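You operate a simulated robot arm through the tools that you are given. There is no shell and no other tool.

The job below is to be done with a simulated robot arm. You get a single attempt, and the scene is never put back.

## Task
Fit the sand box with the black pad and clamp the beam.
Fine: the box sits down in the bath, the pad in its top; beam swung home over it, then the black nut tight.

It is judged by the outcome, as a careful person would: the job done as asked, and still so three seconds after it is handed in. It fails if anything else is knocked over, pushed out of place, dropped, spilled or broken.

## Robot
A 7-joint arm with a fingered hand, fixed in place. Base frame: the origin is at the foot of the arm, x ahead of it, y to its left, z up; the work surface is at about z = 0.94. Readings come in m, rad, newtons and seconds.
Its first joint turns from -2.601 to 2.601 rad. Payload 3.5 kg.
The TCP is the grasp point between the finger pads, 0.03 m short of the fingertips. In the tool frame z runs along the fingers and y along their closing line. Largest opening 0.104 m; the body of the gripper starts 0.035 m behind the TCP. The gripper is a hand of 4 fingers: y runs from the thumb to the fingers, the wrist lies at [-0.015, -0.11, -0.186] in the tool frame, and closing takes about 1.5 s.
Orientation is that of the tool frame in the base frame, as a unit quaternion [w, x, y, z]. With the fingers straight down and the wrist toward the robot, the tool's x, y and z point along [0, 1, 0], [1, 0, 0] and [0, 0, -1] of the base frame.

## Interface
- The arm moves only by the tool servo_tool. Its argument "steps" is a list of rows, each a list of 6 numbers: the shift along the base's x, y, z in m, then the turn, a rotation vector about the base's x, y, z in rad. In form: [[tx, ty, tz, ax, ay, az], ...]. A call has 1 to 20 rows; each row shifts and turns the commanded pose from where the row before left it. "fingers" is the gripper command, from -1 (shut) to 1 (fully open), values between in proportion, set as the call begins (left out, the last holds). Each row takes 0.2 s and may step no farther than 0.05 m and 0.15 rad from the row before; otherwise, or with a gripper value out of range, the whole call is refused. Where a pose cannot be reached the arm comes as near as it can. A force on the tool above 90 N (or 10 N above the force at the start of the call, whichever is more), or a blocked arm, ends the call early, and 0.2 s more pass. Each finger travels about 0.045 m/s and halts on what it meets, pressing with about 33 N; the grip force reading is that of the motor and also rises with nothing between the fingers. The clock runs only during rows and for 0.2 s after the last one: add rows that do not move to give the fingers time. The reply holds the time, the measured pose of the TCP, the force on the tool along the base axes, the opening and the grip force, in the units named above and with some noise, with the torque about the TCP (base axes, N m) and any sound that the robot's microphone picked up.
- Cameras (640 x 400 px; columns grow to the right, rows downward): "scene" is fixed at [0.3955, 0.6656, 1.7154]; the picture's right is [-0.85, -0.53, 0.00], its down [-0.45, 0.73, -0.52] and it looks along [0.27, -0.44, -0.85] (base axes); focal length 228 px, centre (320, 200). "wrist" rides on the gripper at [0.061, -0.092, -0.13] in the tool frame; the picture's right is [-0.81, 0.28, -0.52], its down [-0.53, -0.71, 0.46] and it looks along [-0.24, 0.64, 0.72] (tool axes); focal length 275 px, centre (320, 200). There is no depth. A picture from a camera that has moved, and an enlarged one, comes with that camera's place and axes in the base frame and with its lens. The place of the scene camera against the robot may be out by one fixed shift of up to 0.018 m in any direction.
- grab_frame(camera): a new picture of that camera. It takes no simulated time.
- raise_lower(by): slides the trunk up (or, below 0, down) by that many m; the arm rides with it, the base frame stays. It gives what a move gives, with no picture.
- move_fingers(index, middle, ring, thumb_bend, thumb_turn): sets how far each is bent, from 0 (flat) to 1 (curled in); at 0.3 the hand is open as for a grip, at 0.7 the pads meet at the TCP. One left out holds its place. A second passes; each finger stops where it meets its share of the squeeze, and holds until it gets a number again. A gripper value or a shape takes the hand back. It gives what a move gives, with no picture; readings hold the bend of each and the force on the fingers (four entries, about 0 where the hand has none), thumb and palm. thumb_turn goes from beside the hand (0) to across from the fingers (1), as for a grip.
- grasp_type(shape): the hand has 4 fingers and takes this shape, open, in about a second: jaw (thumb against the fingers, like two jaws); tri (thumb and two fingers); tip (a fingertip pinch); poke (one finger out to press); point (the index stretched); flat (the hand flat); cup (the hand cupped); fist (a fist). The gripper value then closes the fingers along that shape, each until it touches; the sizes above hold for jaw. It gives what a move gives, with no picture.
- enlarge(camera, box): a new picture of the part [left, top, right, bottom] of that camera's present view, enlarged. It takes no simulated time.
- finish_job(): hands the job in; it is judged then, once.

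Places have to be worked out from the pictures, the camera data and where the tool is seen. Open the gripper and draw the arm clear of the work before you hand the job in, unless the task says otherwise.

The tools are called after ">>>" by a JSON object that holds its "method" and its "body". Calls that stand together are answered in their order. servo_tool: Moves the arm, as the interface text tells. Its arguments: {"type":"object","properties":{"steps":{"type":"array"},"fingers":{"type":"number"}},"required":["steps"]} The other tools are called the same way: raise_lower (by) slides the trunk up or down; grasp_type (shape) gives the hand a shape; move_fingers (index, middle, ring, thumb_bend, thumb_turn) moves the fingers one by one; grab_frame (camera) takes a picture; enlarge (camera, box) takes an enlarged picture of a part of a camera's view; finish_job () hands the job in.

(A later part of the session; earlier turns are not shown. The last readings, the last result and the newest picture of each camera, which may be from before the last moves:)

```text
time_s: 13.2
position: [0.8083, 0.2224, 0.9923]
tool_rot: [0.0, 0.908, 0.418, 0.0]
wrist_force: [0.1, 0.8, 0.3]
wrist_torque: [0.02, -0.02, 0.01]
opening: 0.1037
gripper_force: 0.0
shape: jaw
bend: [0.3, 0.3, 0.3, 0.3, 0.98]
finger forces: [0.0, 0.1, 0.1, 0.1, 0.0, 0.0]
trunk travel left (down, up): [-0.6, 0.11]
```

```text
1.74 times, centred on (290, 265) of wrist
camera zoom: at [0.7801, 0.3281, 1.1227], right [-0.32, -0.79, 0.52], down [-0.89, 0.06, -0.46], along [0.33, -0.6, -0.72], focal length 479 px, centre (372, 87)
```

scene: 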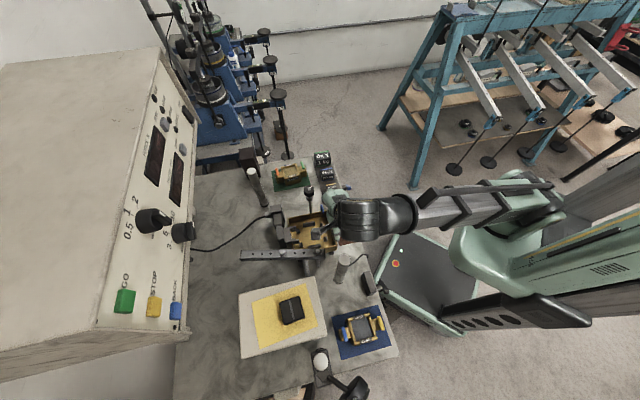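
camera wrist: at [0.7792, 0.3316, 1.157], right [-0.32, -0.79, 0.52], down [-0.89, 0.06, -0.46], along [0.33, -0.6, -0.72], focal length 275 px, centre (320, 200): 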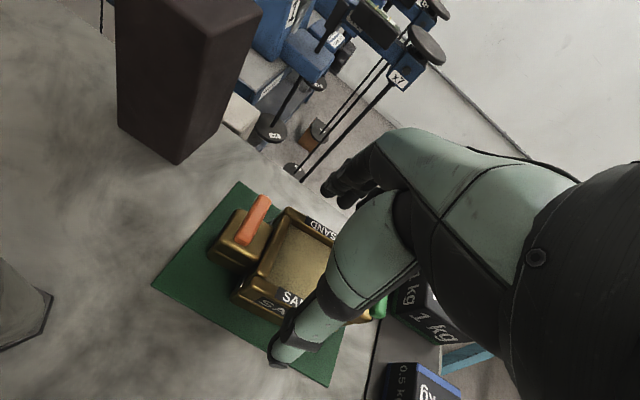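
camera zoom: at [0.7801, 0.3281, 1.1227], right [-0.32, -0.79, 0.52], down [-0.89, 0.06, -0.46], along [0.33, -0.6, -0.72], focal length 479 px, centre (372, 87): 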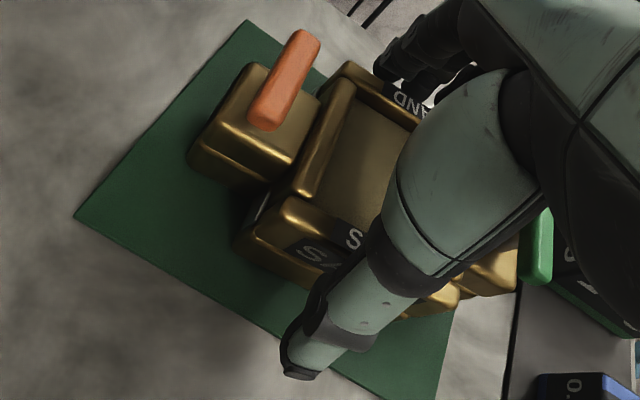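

Thumb and fingers straddle the SAND faces. Closing the gripper now with still rows.

>>> {"method": "servo_tool", "body": {"steps": [[0, 0, 0, 0, 0, 0], [0, 0, 0, 0, 0, 0], [0, 0, 0, 0, 0, 0], [0, 0, 0, 0, 0, 0], [0, 0, 0, 0, 0, 0], [0, 0, 0, 0, 0, 0], [0, 0, 0, 0, 0, 0], [0, 0, 0, 0, 0, 0]], "fingers": -1}}

>>> {"method": "enlarge", "body": {"camera": "scene", "box": [260, 130, 340, 195]}}

>>> {"method": "enlarge", "body": {"camera": "wrist", "box": [180, 150, 400, 380]}}

```text
time_s: 15.0
position: [0.8089, 0.2226, 0.9912]
tool_rot: [-0.001, 0.909, 0.418, 0.0]
wrist_force: [0.5, -1.1, -0.8]
wrist_torque: [0.01, -0.01, 0.09]
opening: 0.0617
gripper_force: 33.1
shape: jaw
bend: [0.74, 0.43, 0.39, 0.62, 1.0]
finger forces: [16.7, 9.1, 4.1, 0.0, 29.9, 0.1]
trunk travel left (down, up): [-0.6, 0.11]
```

```text
6.15 times, centred on (300, 162) of scene
camera zoom: at [0.3955, 0.6656, 1.7154], right [-0.85, -0.53, 0.0], down [-0.45, 0.73, -0.52], along [0.27, -0.44, -0.85], focal length 1406 px, centre (443, 431)
```

zoom: 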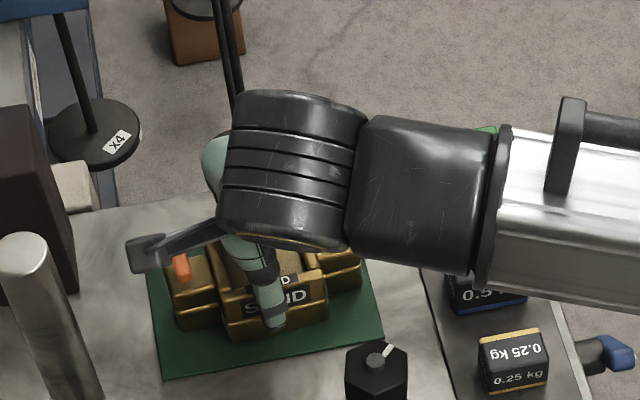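

```text
1.74 times, centred on (290, 265) of wrist
camera zoom: at [0.78, 0.3281, 1.1228], right [-0.32, -0.79, 0.52], down [-0.89, 0.06, -0.46], along [0.33, -0.6, -0.72], focal length 479 px, centre (372, 87)
```

zoom: 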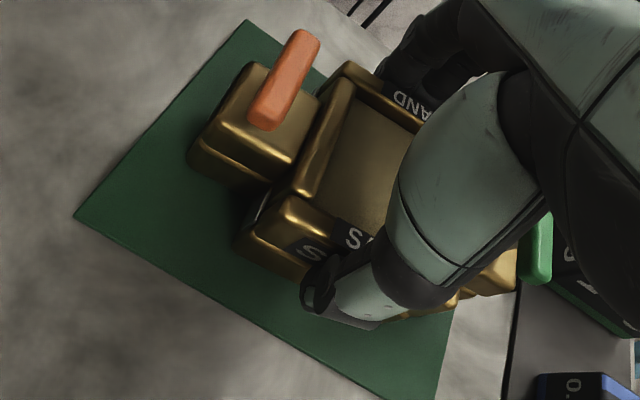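

The grip holds with 33 N and opening 0.062, but the index shows more bend (0.74) than the other fingers. I'll zoom in on the fingertips to understand what it's touching.

>>> {"method": "enlarge", "body": {"camera": "wrist", "box": [280, 150, 380, 220]}}

>>> {"method": "enlarge", "body": {"camera": "wrist", "box": [280, 230, 380, 320]}}

>>> {"method": "enlarge", "body": {"camera": "scene", "box": [280, 155, 320, 190]}}

```text
5.71 times, centred on (330, 185) of wrist
camera zoom: at [0.78, 0.3281, 1.1228], right [-0.32, -0.79, 0.52], down [-0.89, 0.06, -0.46], along [0.33, -0.6, -0.72], focal length 1573 px, centre (263, 286)
```

zoom: 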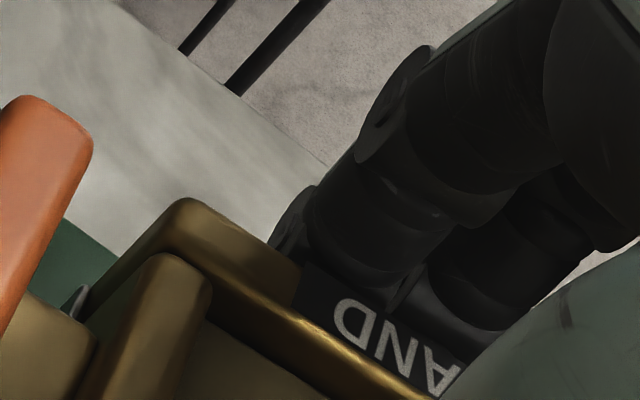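

```text
4.44 times, centred on (330, 275) of wrist
camera zoom: at [0.78, 0.3281, 1.1228], right [-0.32, -0.79, 0.52], down [-0.89, 0.06, -0.46], along [0.33, -0.6, -0.72], focal length 1224 px, centre (276, -133)
```

zoom: 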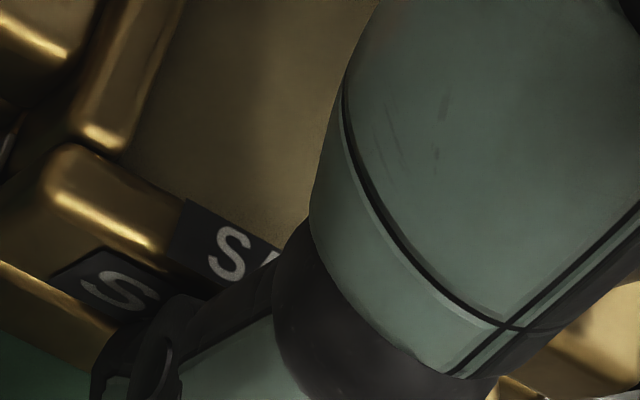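

```text
11.43 times, centred on (300, 172) of scene
camera zoom: at [0.3955, 0.6656, 1.7154], right [-0.85, -0.53, 0.0], down [-0.45, 0.73, -0.52], along [0.27, -0.44, -0.85], focal length 2611 px, centre (549, 514)
```

zoom: 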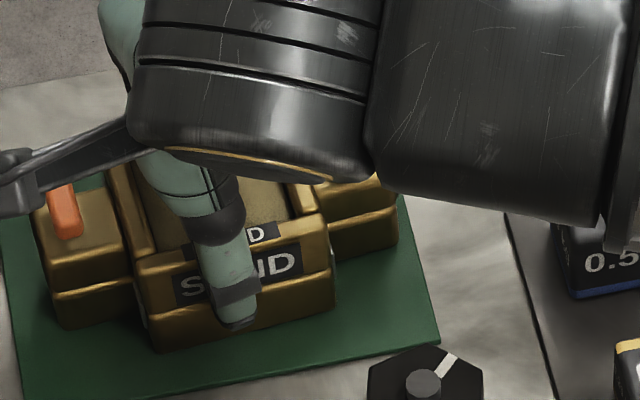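

The hand's fingers sit slightly towards the green side, and the index appears to have slipped past the box's corner. I'll open, shift the hand 9 mm along the ear axis towards orange, and grip again.

>>> {"method": "servo_tool", "body": {"steps": [[0, 0, 0, 0, 0, 0], [0, 0, 0, 0, 0, 0], [0, 0, 0, 0, 0, 0], [0, 0, 0, 0, 0, 0], [0, 0, 0, 0, 0, 0], [0, 0, 0, 0, 0, 0], [0, 0, 0, 0, 0, 0]], "fingers": 1}}

>>> {"method": "enlarge", "body": {"camera": "wrist", "box": [180, 150, 400, 380]}}

>>> {"method": "enlarge", "body": {"camera": "scene", "box": [260, 130, 340, 195]}}

```text
time_s: 16.6
position: [0.8076, 0.2227, 0.9925]
tool_rot: [0.0, 0.908, 0.418, 0.0]
wrist_force: [0.0, 0.2, -0.3]
wrist_torque: [-0.01, 0.01, 0.0]
opening: 0.1035
gripper_force: 0.1
shape: jaw
bend: [0.3, 0.3, 0.3, 0.3, 0.98]
finger forces: [0.0, 0.0, 0.0, 0.0, 0.1, 0.0]
trunk travel left (down, up): [-0.6, 0.11]
```

```text
1.74 times, centred on (290, 265) of wrist
camera zoom: at [0.7799, 0.3281, 1.1229], right [-0.32, -0.79, 0.52], down [-0.89, 0.06, -0.46], along [0.33, -0.6, -0.72], focal length 479 px, centre (372, 87)
```

zoom: 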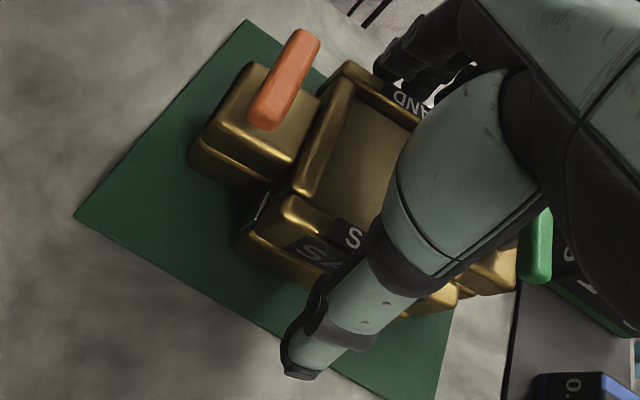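

```text
6.15 times, centred on (300, 162) of scene
camera zoom: at [0.3955, 0.6656, 1.7154], right [-0.85, -0.53, 0.0], down [-0.45, 0.73, -0.52], along [0.27, -0.44, -0.85], focal length 1406 px, centre (443, 431)
```

zoom: 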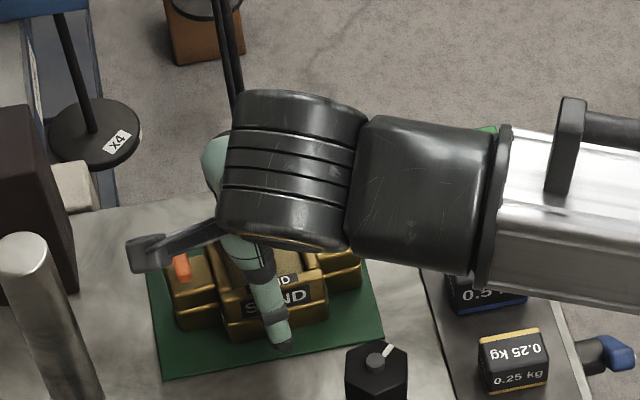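

The box hasn't moved. Shifting the hand 7 mm along the ear axis towards the orange side and closing again.

>>> {"method": "servo_tool", "body": {"steps": [[0.0046, 0.0053, -0.001, 0, 0, 0], [0, 0, 0, 0, 0, 0]]}}

>>> {"method": "servo_tool", "body": {"steps": [[0, 0, 0, 0, 0, 0], [0, 0, 0, 0, 0, 0], [0, 0, 0, 0, 0, 0], [0, 0, 0, 0, 0, 0], [0, 0, 0, 0, 0, 0], [0, 0, 0, 0, 0, 0], [0, 0, 0, 0, 0, 0], [0, 0, 0, 0, 0, 0]], "fingers": -1}}

>>> {"method": "enlarge", "body": {"camera": "wrist", "box": [180, 150, 400, 380]}}

>>> {"method": "enlarge", "body": {"camera": "scene", "box": [260, 130, 340, 195]}}

```text
time_s: 17.2
position: [0.8131, 0.2275, 0.9907]
tool_rot: [0.0, 0.908, 0.418, 0.0]
wrist_force: [0.9, 1.2, -0.9]
wrist_torque: [-0.02, 0.02, 0.0]
opening: 0.1036
gripper_force: 0.1
shape: jaw
bend: [0.3, 0.3, 0.3, 0.3, 0.98]
finger forces: [0.0, 0.0, 0.1, 0.0, 0.0, 0.0]
trunk travel left (down, up): [-0.6, 0.11]
```

```text
time_s: 19.0
position: [0.8142, 0.2287, 0.9897]
tool_rot: [0.0, 0.908, 0.418, 0.001]
wrist_force: [0.4, 0.1, 0.4]
wrist_torque: [0.04, 0.01, 0.13]
opening: 0.0617
gripper_force: 32.9
shape: jaw
bend: [0.74, 0.43, 0.39, 0.62, 1.0]
finger forces: [16.6, 9.0, 4.0, 0.0, 30.1, 0.1]
trunk travel left (down, up): [-0.6, 0.11]
```

```text
1.74 times, centred on (290, 265) of wrist
camera zoom: at [0.7842, 0.3332, 1.1215], right [-0.32, -0.79, 0.52], down [-0.89, 0.06, -0.46], along [0.33, -0.6, -0.72], focal length 479 px, centre (372, 87)
```

zoom: 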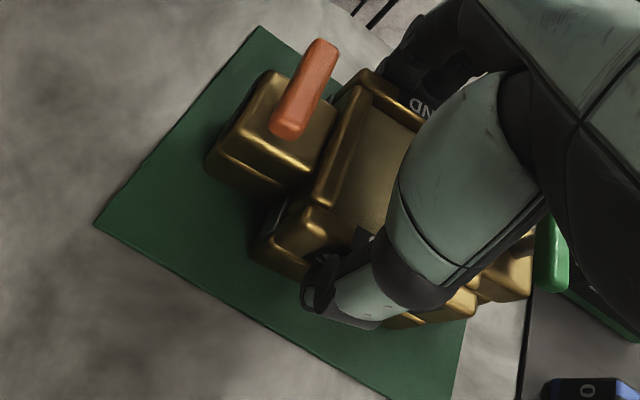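

```text
6.15 times, centred on (300, 162) of scene
camera zoom: at [0.3955, 0.6656, 1.7154], right [-0.85, -0.53, 0.0], down [-0.45, 0.73, -0.52], along [0.27, -0.44, -0.85], focal length 1406 px, centre (443, 431)
```

zoom: 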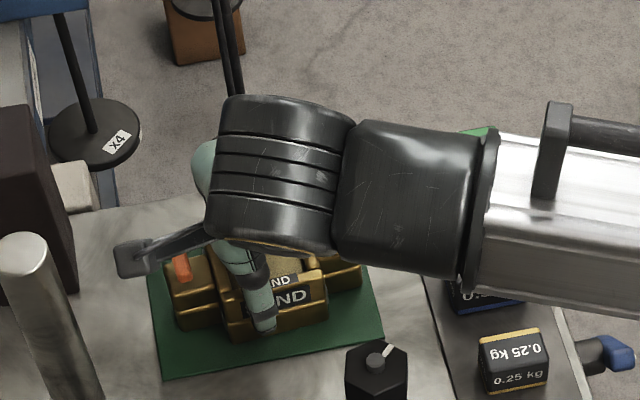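

Readings are identical to before, so the index bend is just how this hand closes; all fingers are bearing on the far wall. I'll do a small test lift and check that both halves come up level.

>>> {"method": "servo_tool", "body": {"steps": [[0, 0, 0.004, 0, 0, 0], [0, 0, 0.008, 0, 0, 0], [0, 0, 0.01, 0, 0, 0], [0, 0, 0, 0, 0, 0]]}}

>>> {"method": "enlarge", "body": {"camera": "scene", "box": [260, 130, 340, 195]}}

>>> {"method": "enlarge", "body": {"camera": "wrist", "box": [180, 150, 400, 380]}}

```text
time_s: 20.0
position: [0.8126, 0.2273, 1.0123]
tool_rot: [0.0, 0.909, 0.418, -0.001]
wrist_force: [-0.5, 0.9, -7.4]
wrist_torque: [0.02, -0.05, -0.01]
opening: 0.0615
gripper_force: 33.2
shape: jaw
bend: [0.74, 0.43, 0.4, 0.62, 0.99]
finger forces: [17.4, 8.7, 4.0, 0.0, 30.0, 0.0]
trunk travel left (down, up): [-0.6, 0.11]
```

```text
6.15 times, centred on (300, 162) of scene
camera zoom: at [0.3955, 0.6656, 1.7154], right [-0.85, -0.53, 0.0], down [-0.45, 0.73, -0.52], along [0.27, -0.44, -0.85], focal length 1406 px, centre (443, 431)
```

zoom: 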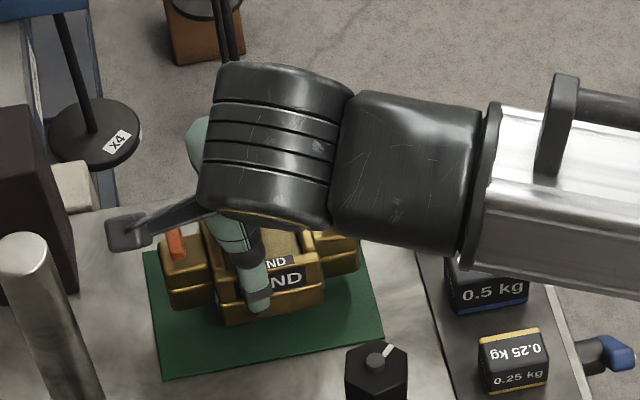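

```text
1.74 times, centred on (290, 265) of wrist
camera zoom: at [0.7843, 0.3334, 1.143], right [-0.32, -0.79, 0.52], down [-0.89, 0.06, -0.45], along [0.33, -0.6, -0.72], focal length 479 px, centre (372, 87)
```

zoom: 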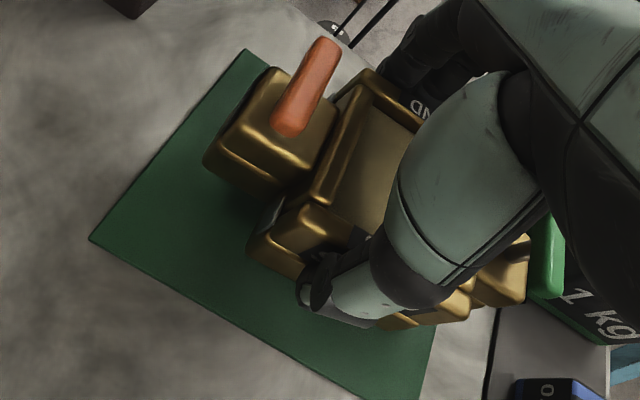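

Both halves lift together, level, weighing about 7.4 N. I'll raise to z ≈ 1.19 (box bottom clear of the stud), then carry it over the bath, turning by -0.073 rad to match the bath's 45.3° axis.

>>> {"method": "servo_tool", "body": {"steps": [[0, 0, 0.03, 0, 0, 0], [0, 0, 0.035, 0, 0, 0], [0, 0, 0.035, 0, 0, 0], [0, 0, 0.035, 0, 0, 0], [0, 0, 0.03, 0, 0, 0], [0, 0, 0.013, 0, 0, 0], [-0.022, 0.0182, 0, 0, 0, -0.0073], [-0.0274, 0.02275, 0, 0, 0, -0.0091], [-0.0274, 0.02275, 0, 0, 0, -0.0091], [-0.0274, 0.02275, 0, 0, 0, -0.0091], [-0.0274, 0.02275, 0, 0, 0, -0.0091], [-0.0274, 0.02275, 0, 0, 0, -0.0091], [-0.0274, 0.02275, 0, 0, 0, -0.0091], [-0.022, 0.0182, 0, 0, 0, -0.0073], [-0.0108, 0.0089, 0, 0, 0, -0.0038], [0, 0, 0, 0, 0, 0]]}}

>>> {"method": "grab_frame", "body": {"camera": "wrist"}}

>>> {"method": "grab_frame", "body": {"camera": "scene"}}

```text
time_s: 23.4
position: [0.5956, 0.4112, 1.1901]
tool_rot: [0.0, 0.923, 0.384, 0.0]
wrist_force: [-0.3, 0.0, -8.6]
wrist_torque: [0.03, -0.08, -0.02]
opening: 0.0616
gripper_force: 32.7
shape: jaw
bend: [0.74, 0.43, 0.4, 0.62, 0.99]
finger forces: [17.5, 8.7, 4.1, 0.0, 30.5, 0.0]
trunk travel left (down, up): [-0.6, 0.11]
```

```text
taken
camera wrist: at [0.5748, 0.5182, 1.3209], right [-0.38, -0.77, 0.52], down [-0.88, 0.12, -0.46], along [0.29, -0.63, -0.72], focal length 275 px, centre (320, 200)
```

wrist: 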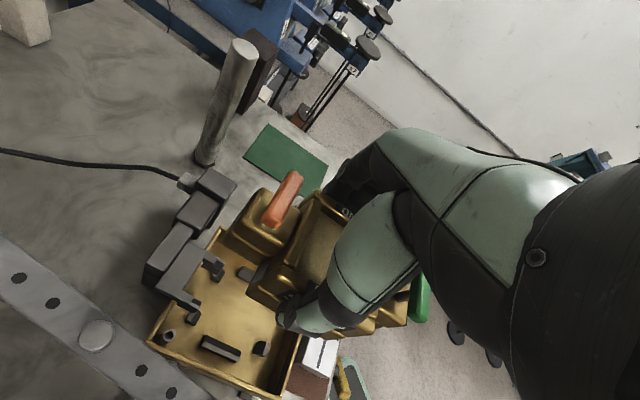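

```text
taken
```

scene: 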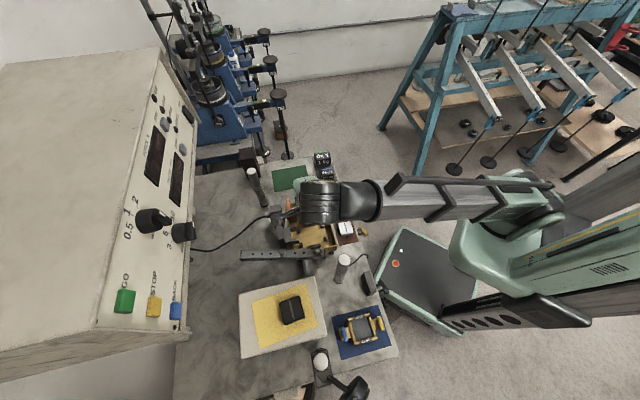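

The box is held level over the bath. I'll enlarge both views to work out the box's exact pose in the hand relative to the bath lugs.

>>> {"method": "enlarge", "body": {"camera": "wrist", "box": [200, 150, 360, 350]}}

>>> {"method": "enlarge", "body": {"camera": "scene", "box": [265, 185, 345, 260]}}

>>> {"method": "enlarge", "body": {"camera": "wrist", "box": [140, 220, 310, 400]}}

```text
2.00 times, centred on (280, 250) of wrist
camera zoom: at [0.5748, 0.5182, 1.3209], right [-0.38, -0.77, 0.52], down [-0.88, 0.12, -0.46], along [0.29, -0.63, -0.72], focal length 551 px, centre (400, 100)
```

zoom: 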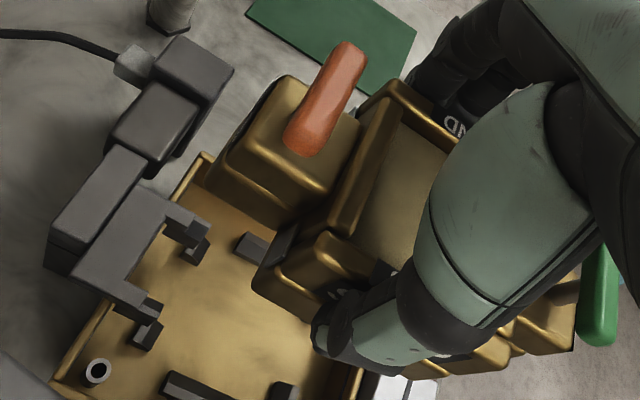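

```text
5.33 times, centred on (305, 222) of scene
camera zoom: at [0.3955, 0.6656, 1.7154], right [-0.85, -0.53, 0.0], down [-0.45, 0.73, -0.52], along [0.27, -0.44, -0.85], focal length 1219 px, centre (400, 80)
```

zoom: 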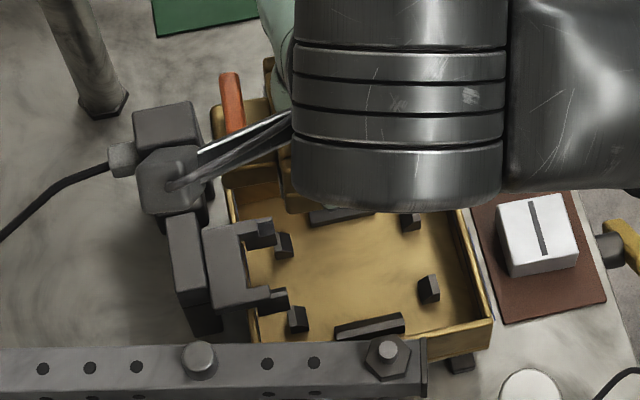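

```text
2.22 times, centred on (225, 310) of wrist
camera zoom: at [0.5748, 0.5182, 1.3209], right [-0.38, -0.77, 0.52], down [-0.88, 0.12, -0.46], along [0.29, -0.63, -0.72], focal length 612 px, centre (531, -44)
```

zoom: 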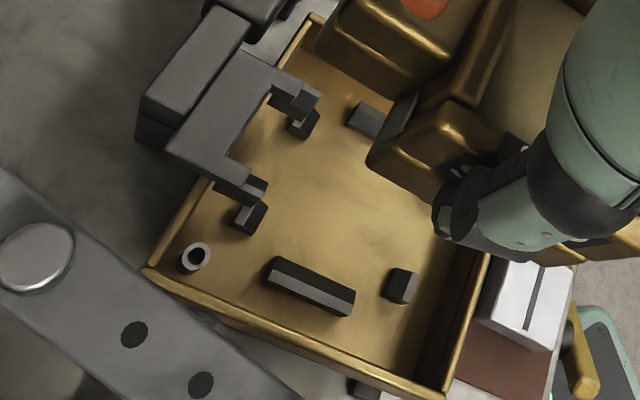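

Combining the handle position and dead-reckoning puts the box centre at about (0.589, 0.405), so it needs roughly a 2 mm correction. I'll correct and lower to just above the bath for another look.

>>> {"method": "servo_tool", "body": {"steps": [[-0.0018, -0.0009, -0.03, 0, 0, 0], [0, 0, -0.03, 0, 0, 0], [0, 0, -0.025, 0, 0, 0], [0, 0, 0, 0, 0, 0]]}}

>>> {"method": "enlarge", "body": {"camera": "wrist", "box": [180, 150, 380, 350]}}

>>> {"method": "enlarge", "body": {"camera": "scene", "box": [265, 185, 345, 260]}}

>>> {"method": "grab_frame", "body": {"camera": "wrist"}}

```text
time_s: 24.4
position: [0.5942, 0.4109, 1.102]
tool_rot: [0.0, 0.923, 0.384, 0.0]
wrist_force: [-0.4, 0.1, -6.8]
wrist_torque: [0.01, -0.07, -0.03]
opening: 0.0613
gripper_force: 33.0
shape: jaw
bend: [0.74, 0.43, 0.4, 0.62, 0.99]
finger forces: [17.3, 8.6, 4.0, 0.1, 30.6, 0.0]
trunk travel left (down, up): [-0.6, 0.11]
```

```text
2.00 times, centred on (280, 250) of wrist
camera zoom: at [0.5724, 0.5176, 1.2333], right [-0.38, -0.77, 0.52], down [-0.88, 0.12, -0.46], along [0.29, -0.63, -0.72], focal length 551 px, centre (400, 100)
```

zoom: 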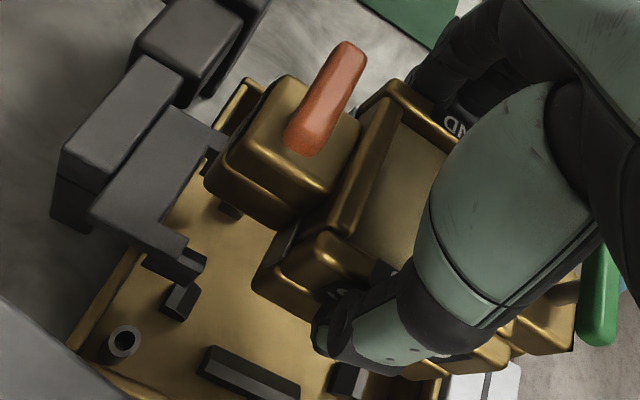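

```text
5.33 times, centred on (305, 222) of scene
camera zoom: at [0.3955, 0.6656, 1.7154], right [-0.85, -0.53, 0.0], down [-0.45, 0.73, -0.52], along [0.27, -0.44, -0.85], focal length 1219 px, centre (400, 80)
```

zoom: 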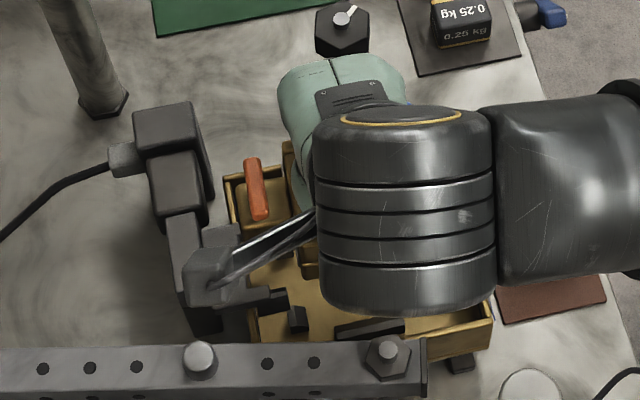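

```text
taken
camera wrist: at [0.5724, 0.5176, 1.2333], right [-0.38, -0.77, 0.52], down [-0.88, 0.12, -0.46], along [0.29, -0.63, -0.72], focal length 275 px, centre (320, 200)
```

wrist: 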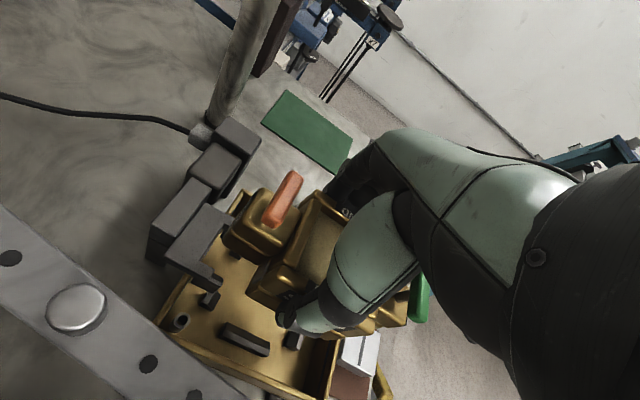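

The fork prongs' tops triangulate to z ≈ 1.022, with a gap only slightly wider than the ear, so alignment must be checked closely. I'll lower 20 mm more so the ear's underside is just above the prongs, then inspect.

>>> {"method": "servo_tool", "body": {"steps": [[0, 0, -0.01, 0, 0, 0], [0, 0, -0.01, 0, 0, 0], [0, 0, 0, 0, 0, 0]]}}

>>> {"method": "enlarge", "body": {"camera": "wrist", "box": [180, 170, 300, 320]}}

>>> {"method": "enlarge", "body": {"camera": "wrist", "box": [210, 220, 290, 290]}}

>>> {"method": "enlarge", "body": {"camera": "scene", "box": [280, 195, 330, 240]}}

```text
time_s: 25.2
position: [0.5915, 0.4099, 1.084]
tool_rot: [0.0, 0.923, 0.384, 0.0]
wrist_force: [0.8, 0.0, -7.1]
wrist_torque: [0.03, -0.04, 0.04]
opening: 0.061
gripper_force: 32.8
shape: jaw
bend: [0.74, 0.43, 0.4, 0.62, 0.99]
finger forces: [17.4, 8.6, 4.1, 0.0, 30.5, 0.0]
trunk travel left (down, up): [-0.6, 0.11]
```

```text
2.67 times, centred on (240, 245) of wrist
camera zoom: at [0.5706, 0.5171, 1.2149], right [-0.38, -0.77, 0.52], down [-0.88, 0.12, -0.46], along [0.29, -0.63, -0.72], focal length 734 px, centre (533, 80)
```

zoom: 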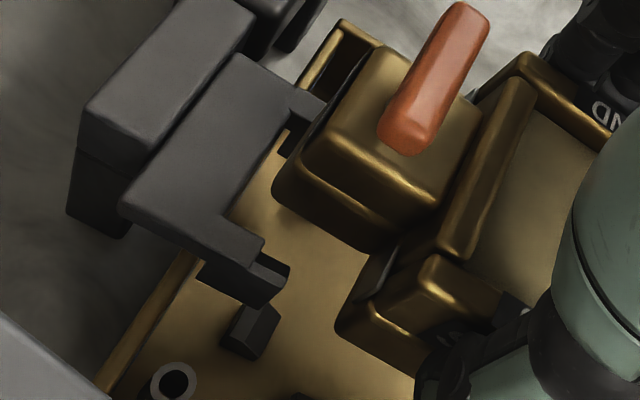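

```text
5.71 times, centred on (250, 255) of wrist
camera zoom: at [0.5706, 0.5171, 1.2149], right [-0.38, -0.77, 0.52], down [-0.88, 0.12, -0.46], along [0.29, -0.63, -0.72], focal length 1573 px, centre (720, -114)
```

zoom: 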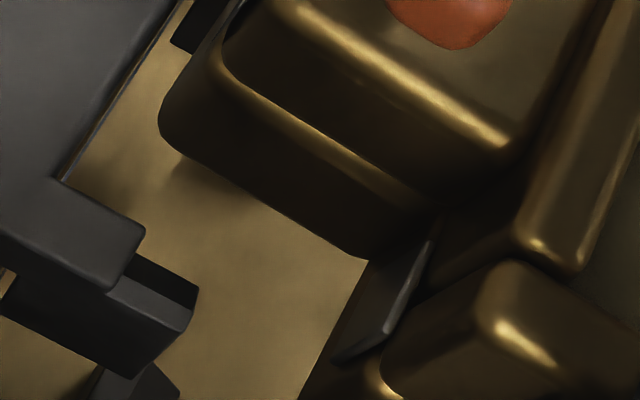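

```text
8.89 times, centred on (305, 218) of scene
camera zoom: at [0.3955, 0.6656, 1.7154], right [-0.85, -0.53, 0.0], down [-0.45, 0.73, -0.52], along [0.27, -0.44, -0.85], focal length 2031 px, centre (453, 44)
```

zoom: 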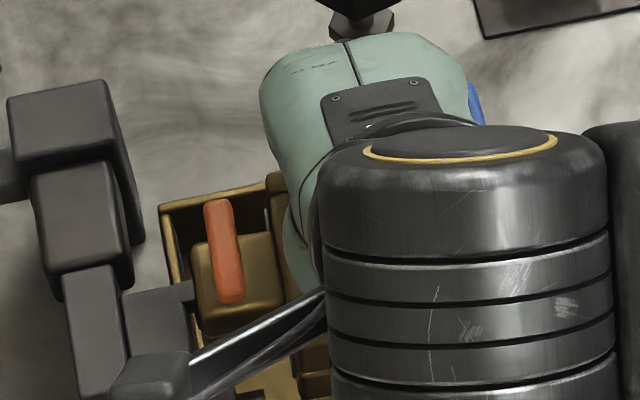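

Ear and prongs look aligned to within 1–2 mm (ear centre n ≈ 0, ear end e ≈ 0.061 within the 0.068 notch). I'll lower slowly in small steps so the ear begins to enter between the prongs, watching the force.

>>> {"method": "servo_tool", "body": {"steps": [[0, 0, -0.004, 0, 0, 0], [0, 0, -0.004, 0, 0, 0], [0, 0, -0.004, 0, 0, 0], [0, 0, -0.003, 0, 0, 0], [0, 0, 0, 0, 0, 0]]}}

>>> {"method": "enlarge", "body": {"camera": "wrist", "box": [180, 170, 300, 320]}}

>>> {"method": "enlarge", "body": {"camera": "wrist", "box": [200, 200, 280, 270]}}

>>> {"method": "enlarge", "body": {"camera": "scene", "box": [280, 195, 330, 240]}}

```text
time_s: 26.4
position: [0.5909, 0.4103, 1.069]
tool_rot: [0.0, 0.923, 0.385, 0.0]
wrist_force: [-0.5, -0.6, -7.4]
wrist_torque: [0.01, -0.08, -0.01]
opening: 0.0613
gripper_force: 32.9
shape: jaw
bend: [0.74, 0.43, 0.4, 0.62, 0.99]
finger forces: [17.4, 8.7, 4.1, 0.1, 30.7, 0.1]
trunk travel left (down, up): [-0.6, 0.11]
```

```text
2.67 times, centred on (240, 245) of wrist
camera zoom: at [0.5701, 0.5173, 1.2], right [-0.38, -0.77, 0.52], down [-0.88, 0.12, -0.46], along [0.29, -0.63, -0.72], focal length 734 px, centre (533, 80)
```

zoom: 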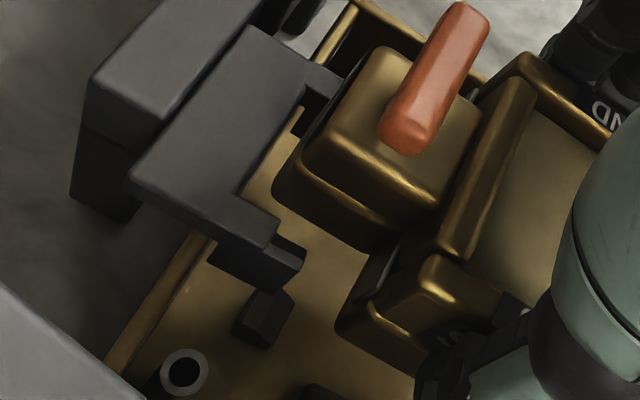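

```text
5.71 times, centred on (240, 235) of wrist
camera zoom: at [0.5701, 0.5173, 1.2], right [-0.38, -0.77, 0.52], down [-0.88, 0.12, -0.46], along [0.29, -0.63, -0.72], focal length 1573 px, centre (777, 0)
```

zoom: 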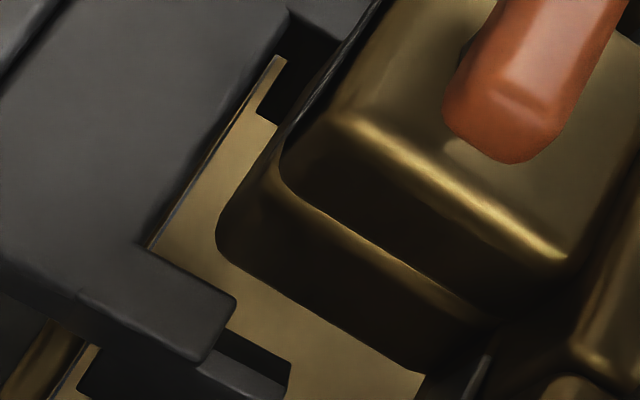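

```text
8.89 times, centred on (305, 218) of scene
camera zoom: at [0.3955, 0.6656, 1.7154], right [-0.85, -0.53, 0.0], down [-0.45, 0.73, -0.52], along [0.27, -0.44, -0.85], focal length 2031 px, centre (453, 44)
```

zoom: 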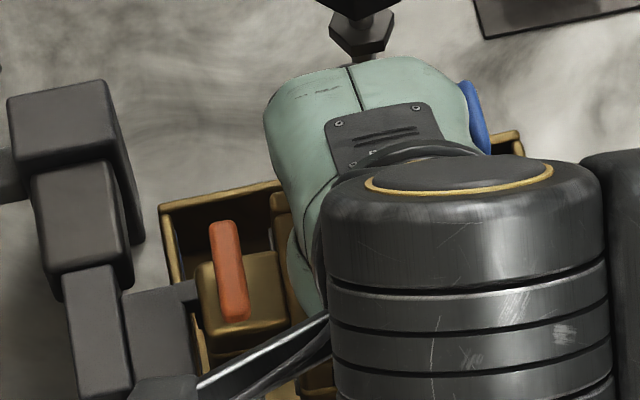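

The ear now sits between the prongs with clearance on both sides and no contact force. I'll continue down in small steps to just above the bars (box bottom ≈ 0.985) and inspect again.

>>> {"method": "servo_tool", "body": {"steps": [[0, 0, -0.005, 0, 0, 0], [0, 0, -0.005, 0, 0, 0], [0, 0, -0.005, 0, 0, 0], [0, 0, -0.005, 0, 0, 0], [0, 0, -0.005, 0, 0, 0], [0, 0, -0.005, 0, 0, 0], [0, 0, -0.004, 0, 0, 0], [0, 0, 0, 0, 0, 0]]}}

>>> {"method": "enlarge", "body": {"camera": "wrist", "box": [180, 170, 300, 320]}}

>>> {"method": "enlarge", "body": {"camera": "wrist", "box": [230, 240, 310, 310]}}

>>> {"method": "enlarge", "body": {"camera": "scene", "box": [270, 195, 350, 265]}}

```text
time_s: 28.2
position: [0.5895, 0.4092, 1.0352]
tool_rot: [0.001, 0.923, 0.384, 0.0]
wrist_force: [0.3, -0.2, -7.4]
wrist_torque: [0.03, -0.04, -0.01]
opening: 0.0612
gripper_force: 33.1
shape: jaw
bend: [0.74, 0.43, 0.4, 0.62, 0.99]
finger forces: [17.3, 8.7, 4.1, 0.1, 30.8, 0.0]
trunk travel left (down, up): [-0.6, 0.11]
```

```text
2.67 times, centred on (240, 245) of wrist
camera zoom: at [0.5699, 0.517, 1.1657], right [-0.38, -0.77, 0.52], down [-0.88, 0.12, -0.46], along [0.29, -0.63, -0.72], focal length 734 px, centre (533, 80)
```

zoom: 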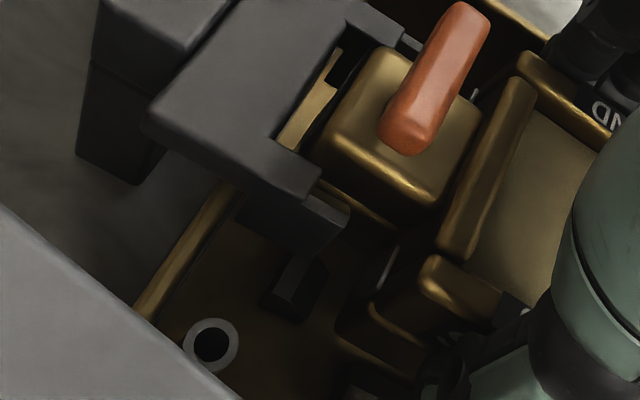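

```text
5.71 times, centred on (270, 275) of wrist
camera zoom: at [0.5699, 0.517, 1.1657], right [-0.38, -0.77, 0.52], down [-0.88, 0.12, -0.46], along [0.29, -0.63, -0.72], focal length 1573 px, centre (606, -229)
```

zoom: 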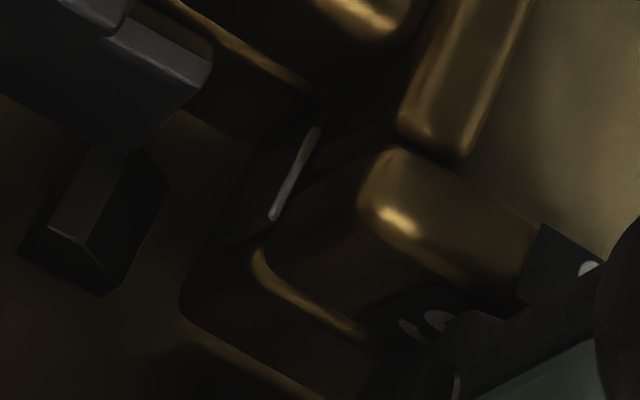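

```text
5.71 times, centred on (310, 230) of scene
camera zoom: at [0.3955, 0.6656, 1.7154], right [-0.85, -0.53, 0.0], down [-0.45, 0.73, -0.52], along [0.27, -0.44, -0.85], focal length 1306 px, centre (377, 29)
```

zoom: 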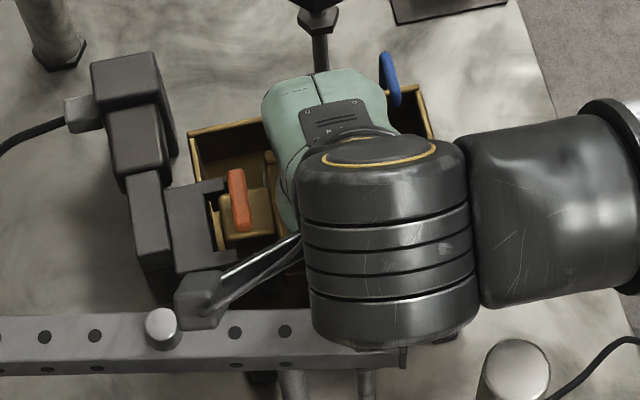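

The body's lower corner computes to e ≈ 0.032, n ≈ -0.032 relative to the bath centre, so it's centred within about a millimetre. Continuing down slowly onto the floor, watching the vertical force.

>>> {"method": "servo_tool", "body": {"steps": [[0, 0, -0.004, 0, 0, 0], [0, 0, -0.004, 0, 0, 0], [0, 0, -0.004, 0, 0, 0], [0, 0, -0.003, 0, 0, 0], [0, 0, 0, 0, 0, 0]]}}

>>> {"method": "enlarge", "body": {"camera": "wrist", "box": [180, 170, 300, 320]}}

>>> {"method": "enlarge", "body": {"camera": "scene", "box": [270, 195, 350, 265]}}

```text
time_s: 29.4
position: [0.5912, 0.4071, 1.0208]
tool_rot: [0.0, 0.923, 0.384, 0.001]
wrist_force: [7.8, 3.4, 8.2]
wrist_torque: [0.02, 0.07, 0.13]
opening: 0.0608
gripper_force: 32.8
shape: jaw
bend: [0.74, 0.43, 0.4, 0.63, 0.97]
finger forces: [19.7, 9.9, 4.8, 0.0, 31.3, 0.0]
trunk travel left (down, up): [-0.6, 0.11]
```

```text
2.67 times, centred on (240, 245) of wrist
camera zoom: at [0.5703, 0.5153, 1.1518], right [-0.38, -0.77, 0.52], down [-0.88, 0.12, -0.46], along [0.29, -0.63, -0.72], focal length 734 px, centre (533, 80)
```

zoom: 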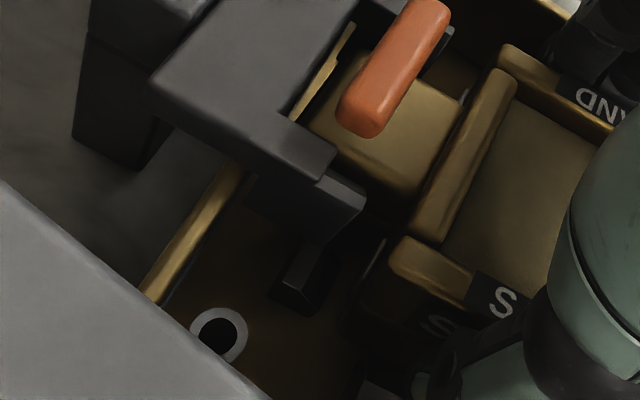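

```text
5.71 times, centred on (310, 230) of scene
camera zoom: at [0.3955, 0.6656, 1.7154], right [-0.85, -0.53, 0.0], down [-0.45, 0.73, -0.52], along [0.27, -0.44, -0.85], focal length 1306 px, centre (377, 29)
```

zoom: 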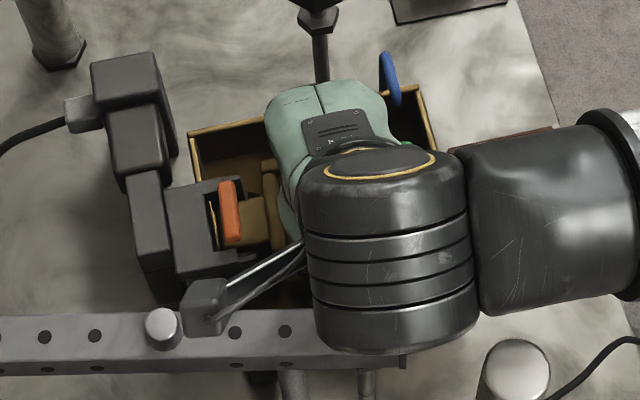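

Contact came slightly early with a sideways push of about 8 N along the ear axis: the box probably met the chamfer of the label-side lugs and shifted in the grip. I'll look closely before doing anything.

>>> {"method": "enlarge", "body": {"camera": "wrist", "box": [220, 160, 320, 240]}}

>>> {"method": "enlarge", "body": {"camera": "wrist", "box": [220, 230, 440, 390]}}

>>> {"method": "enlarge", "body": {"camera": "scene", "box": [285, 210, 335, 250]}}

>>> {"method": "grab_frame", "body": {"camera": "wrist"}}

```text
5.00 times, centred on (270, 200) of wrist
camera zoom: at [0.5703, 0.5153, 1.1518], right [-0.38, -0.77, 0.52], down [-0.88, 0.12, -0.46], along [0.29, -0.63, -0.72], focal length 1376 px, centre (570, 200)
```

zoom: 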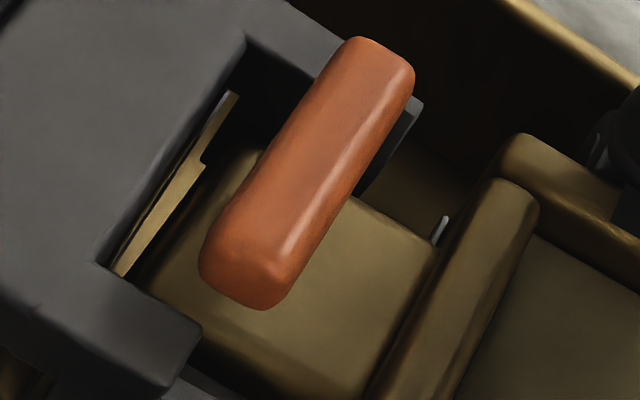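

```text
2.50 times, centred on (330, 310) of wrist
camera zoom: at [0.5703, 0.5153, 1.1518], right [-0.38, -0.77, 0.52], down [-0.88, 0.12, -0.46], along [0.29, -0.63, -0.72], focal length 688 px, centre (295, -75)
```

zoom: 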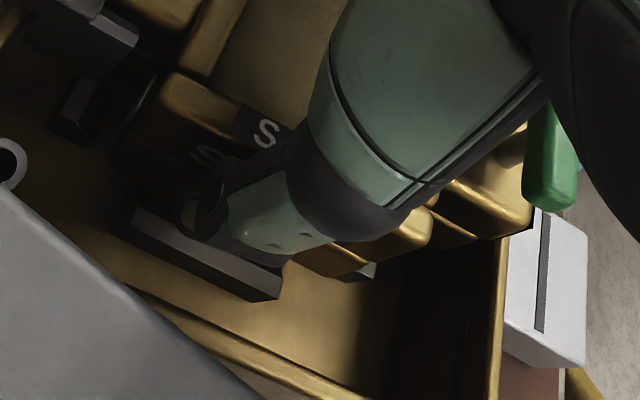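

```text
10.00 times, centred on (310, 230) of scene
camera zoom: at [0.3955, 0.6656, 1.7154], right [-0.85, -0.53, 0.0], down [-0.45, 0.73, -0.52], along [0.27, -0.44, -0.85], focal length 2285 px, centre (420, -100)
```

zoom: 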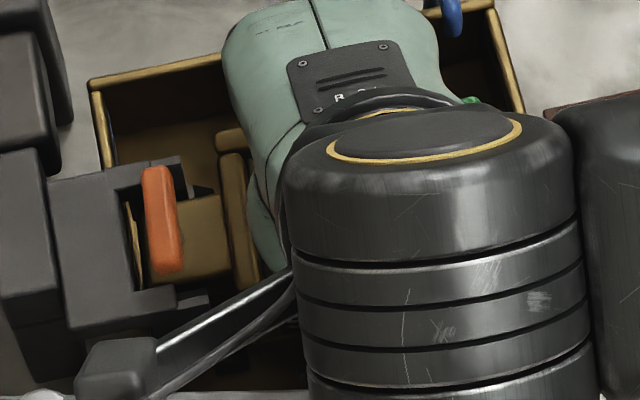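

```text
taken
camera wrist: at [0.5703, 0.5153, 1.1518], right [-0.38, -0.77, 0.52], down [-0.88, 0.12, -0.46], along [0.29, -0.63, -0.72], focal length 275 px, centre (320, 200)
```

wrist: 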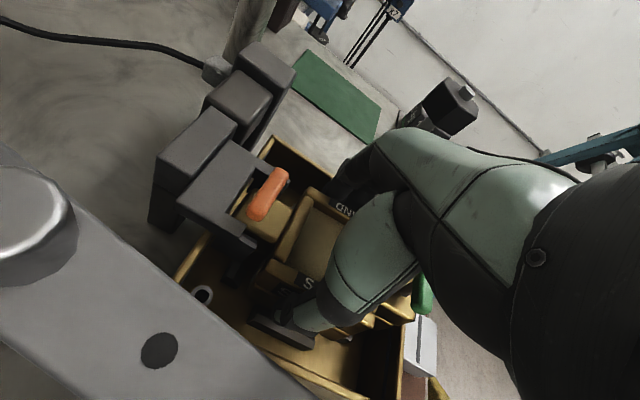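

The thumb tip is now right above the pivot-side bar, and the box has shifted about 8 mm along its ear axis relative to the hand. I'll zoom on the wall edges to check whether the box is tilted.

>>> {"method": "enlarge", "body": {"camera": "wrist", "box": [230, 220, 310, 290]}}

>>> {"method": "enlarge", "body": {"camera": "wrist", "box": [350, 250, 450, 340]}}

>>> {"method": "enlarge", "body": {"camera": "wrist", "box": [270, 170, 350, 240]}}

>>> {"method": "enlarge", "body": {"camera": "wrist", "box": [240, 270, 340, 350]}}

```text
5.71 times, centred on (270, 255) of wrist
camera zoom: at [0.5703, 0.5153, 1.1518], right [-0.38, -0.77, 0.52], down [-0.88, 0.12, -0.46], along [0.29, -0.63, -0.72], focal length 1573 px, centre (606, -114)
```

zoom: 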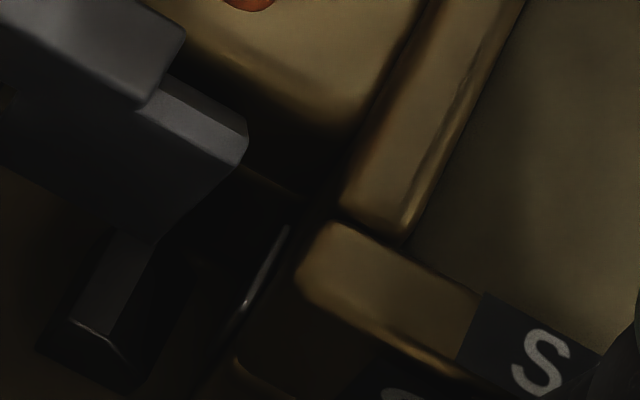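

```text
4.44 times, centred on (400, 295) of wrist
camera zoom: at [0.5703, 0.5153, 1.1518], right [-0.38, -0.77, 0.52], down [-0.88, 0.12, -0.46], along [0.29, -0.63, -0.72], focal length 1224 px, centre (-36, -222)
```

zoom: 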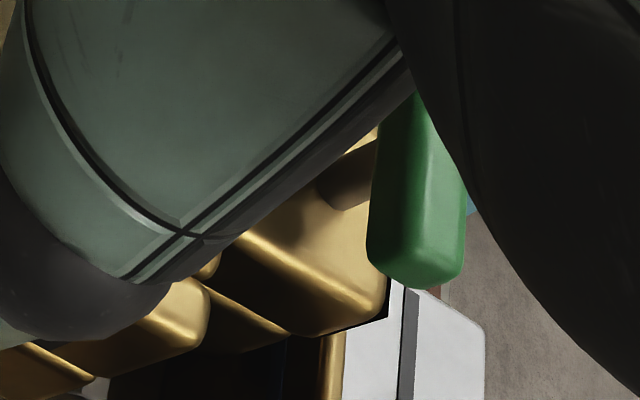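

```text
5.71 times, centred on (310, 205) of wrist
camera zoom: at [0.5703, 0.5153, 1.1518], right [-0.38, -0.77, 0.52], down [-0.88, 0.12, -0.46], along [0.29, -0.63, -0.72], focal length 1573 px, centre (377, 171)
```

zoom: 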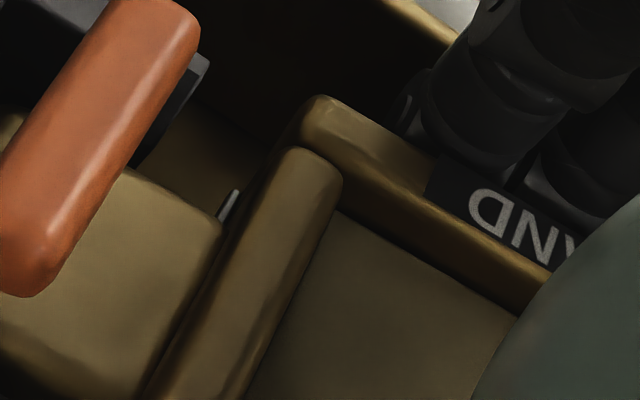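

```text
5.00 times, centred on (290, 310) of wrist
camera zoom: at [0.5703, 0.5153, 1.1518], right [-0.38, -0.77, 0.52], down [-0.88, 0.12, -0.46], along [0.29, -0.63, -0.72], focal length 1376 px, centre (470, -350)
```

zoom: 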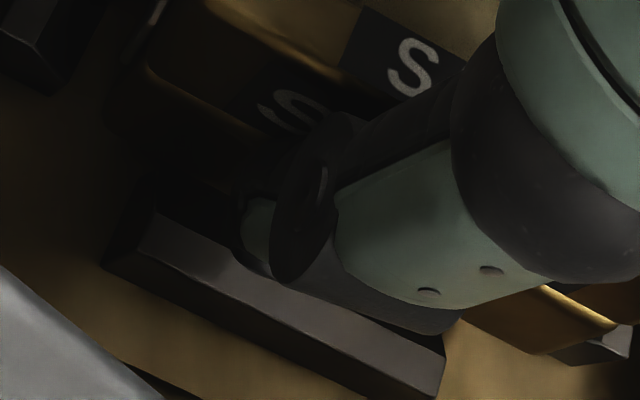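

The evidence suggests the orange end is down near the floor (bottom ≈ 0.967) while the green end is hung on the label-side lugs (≈ 0.98): the box is a few mm too far towards the label side and tilted slightly. I'll lift 4 mm and shift 4.5 mm towards the fork.

>>> {"method": "servo_tool", "body": {"steps": [[0, 0, 0.004, 0, 0, 0], [0.0016, 0.0016, 0, 0, 0, 0], [0.0016, 0.0016, 0, 0, 0, 0], [0, 0, 0, 0, 0, 0]]}}

>>> {"method": "enlarge", "body": {"camera": "wrist", "box": [180, 170, 300, 320]}}

>>> {"method": "enlarge", "body": {"camera": "wrist", "box": [220, 230, 440, 390]}}

```text
time_s: 30.4
position: [0.5943, 0.413, 1.0256]
tool_rot: [0.0, 0.923, 0.384, -0.001]
wrist_force: [-2.2, -1.6, -5.9]
wrist_torque: [-0.1, 0.09, -0.01]
opening: 0.0613
gripper_force: 33.4
shape: jaw
bend: [0.74, 0.43, 0.4, 0.63, 0.98]
finger forces: [18.2, 9.6, 4.5, 0.1, 32.5, 0.0]
trunk travel left (down, up): [-0.6, 0.11]
```

```text
2.67 times, centred on (240, 245) of wrist
camera zoom: at [0.5735, 0.5199, 1.1556], right [-0.38, -0.77, 0.52], down [-0.88, 0.12, -0.45], along [0.28, -0.63, -0.72], focal length 734 px, centre (533, 80)
```

zoom: 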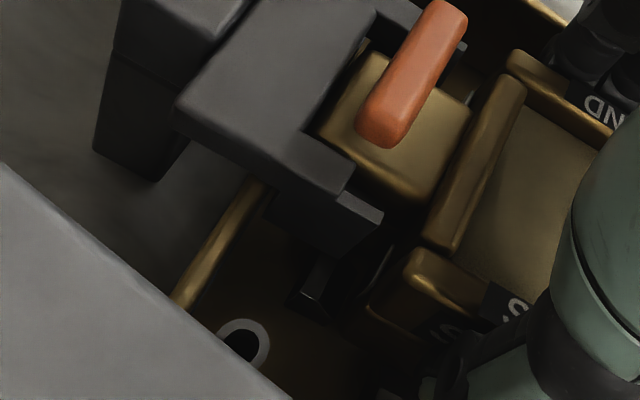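

```text
2.50 times, centred on (330, 310) of wrist
camera zoom: at [0.5735, 0.5199, 1.1556], right [-0.38, -0.77, 0.52], down [-0.88, 0.12, -0.45], along [0.28, -0.63, -0.72], focal length 688 px, centre (295, -75)
```

zoom: 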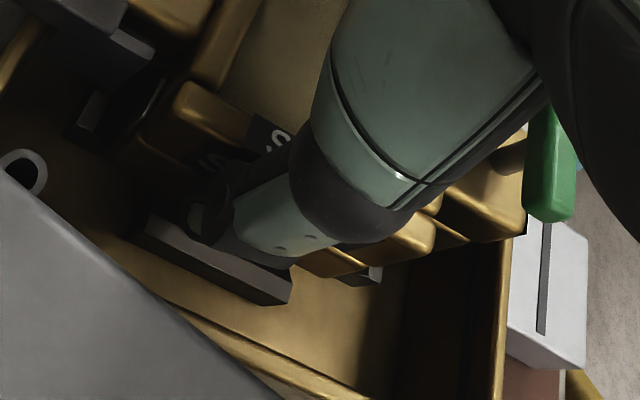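

Now the side force is small and reversed (about 2.7 N), so the box is roughly between the lugs; the thumb tip reaches about 40 mm below TCP and will meet the bar before the box is fully seated. I'll ease back 2.5 mm, lower slightly, and check force before releasing it the last few millimetres.

>>> {"method": "servo_tool", "body": {"steps": [[-0.0016, -0.0018, 0, 0, 0, 0], [0, 0, -0.0015, 0, 0, 0], [0, 0, -0.0015, 0, 0, 0], [0, 0, 0, 0, 0, 0]]}}

>>> {"method": "enlarge", "body": {"camera": "wrist", "box": [180, 170, 300, 320]}}

>>> {"method": "enlarge", "body": {"camera": "wrist", "box": [240, 260, 360, 350]}}

```text
time_s: 31.4
position: [0.5942, 0.4103, 1.0217]
tool_rot: [0.0, 0.923, 0.384, 0.0]
wrist_force: [1.8, 0.3, -1.8]
wrist_torque: [-0.1, 0.13, -0.01]
opening: 0.0606
gripper_force: 33.3
shape: jaw
bend: [0.74, 0.43, 0.4, 0.63, 0.98]
finger forces: [18.5, 9.5, 5.1, 0.0, 32.0, 0.1]
trunk travel left (down, up): [-0.6, 0.11]
```

```text
2.67 times, centred on (240, 245) of wrist
camera zoom: at [0.573, 0.5177, 1.1527], right [-0.38, -0.77, 0.52], down [-0.88, 0.12, -0.46], along [0.29, -0.63, -0.72], focal length 734 px, centre (533, 80)
```

zoom: 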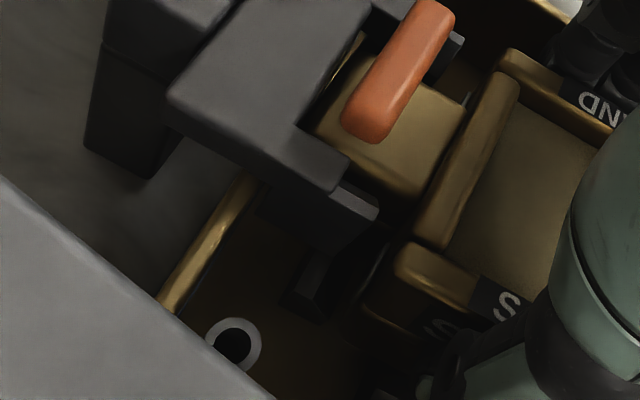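

```text
4.44 times, centred on (300, 305) of wrist
camera zoom: at [0.573, 0.5177, 1.1527], right [-0.38, -0.77, 0.52], down [-0.88, 0.12, -0.46], along [0.29, -0.63, -0.72], focal length 1224 px, centre (409, -267)
```

zoom: 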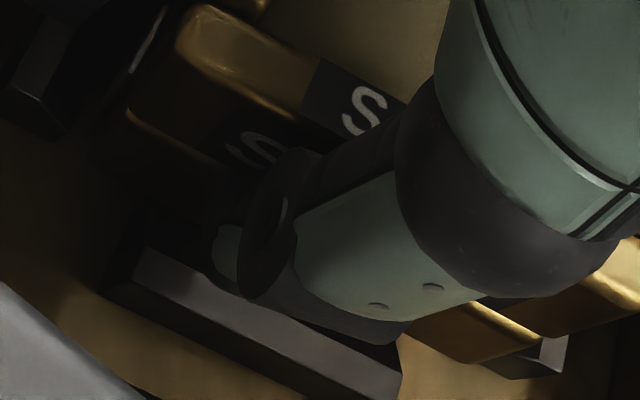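

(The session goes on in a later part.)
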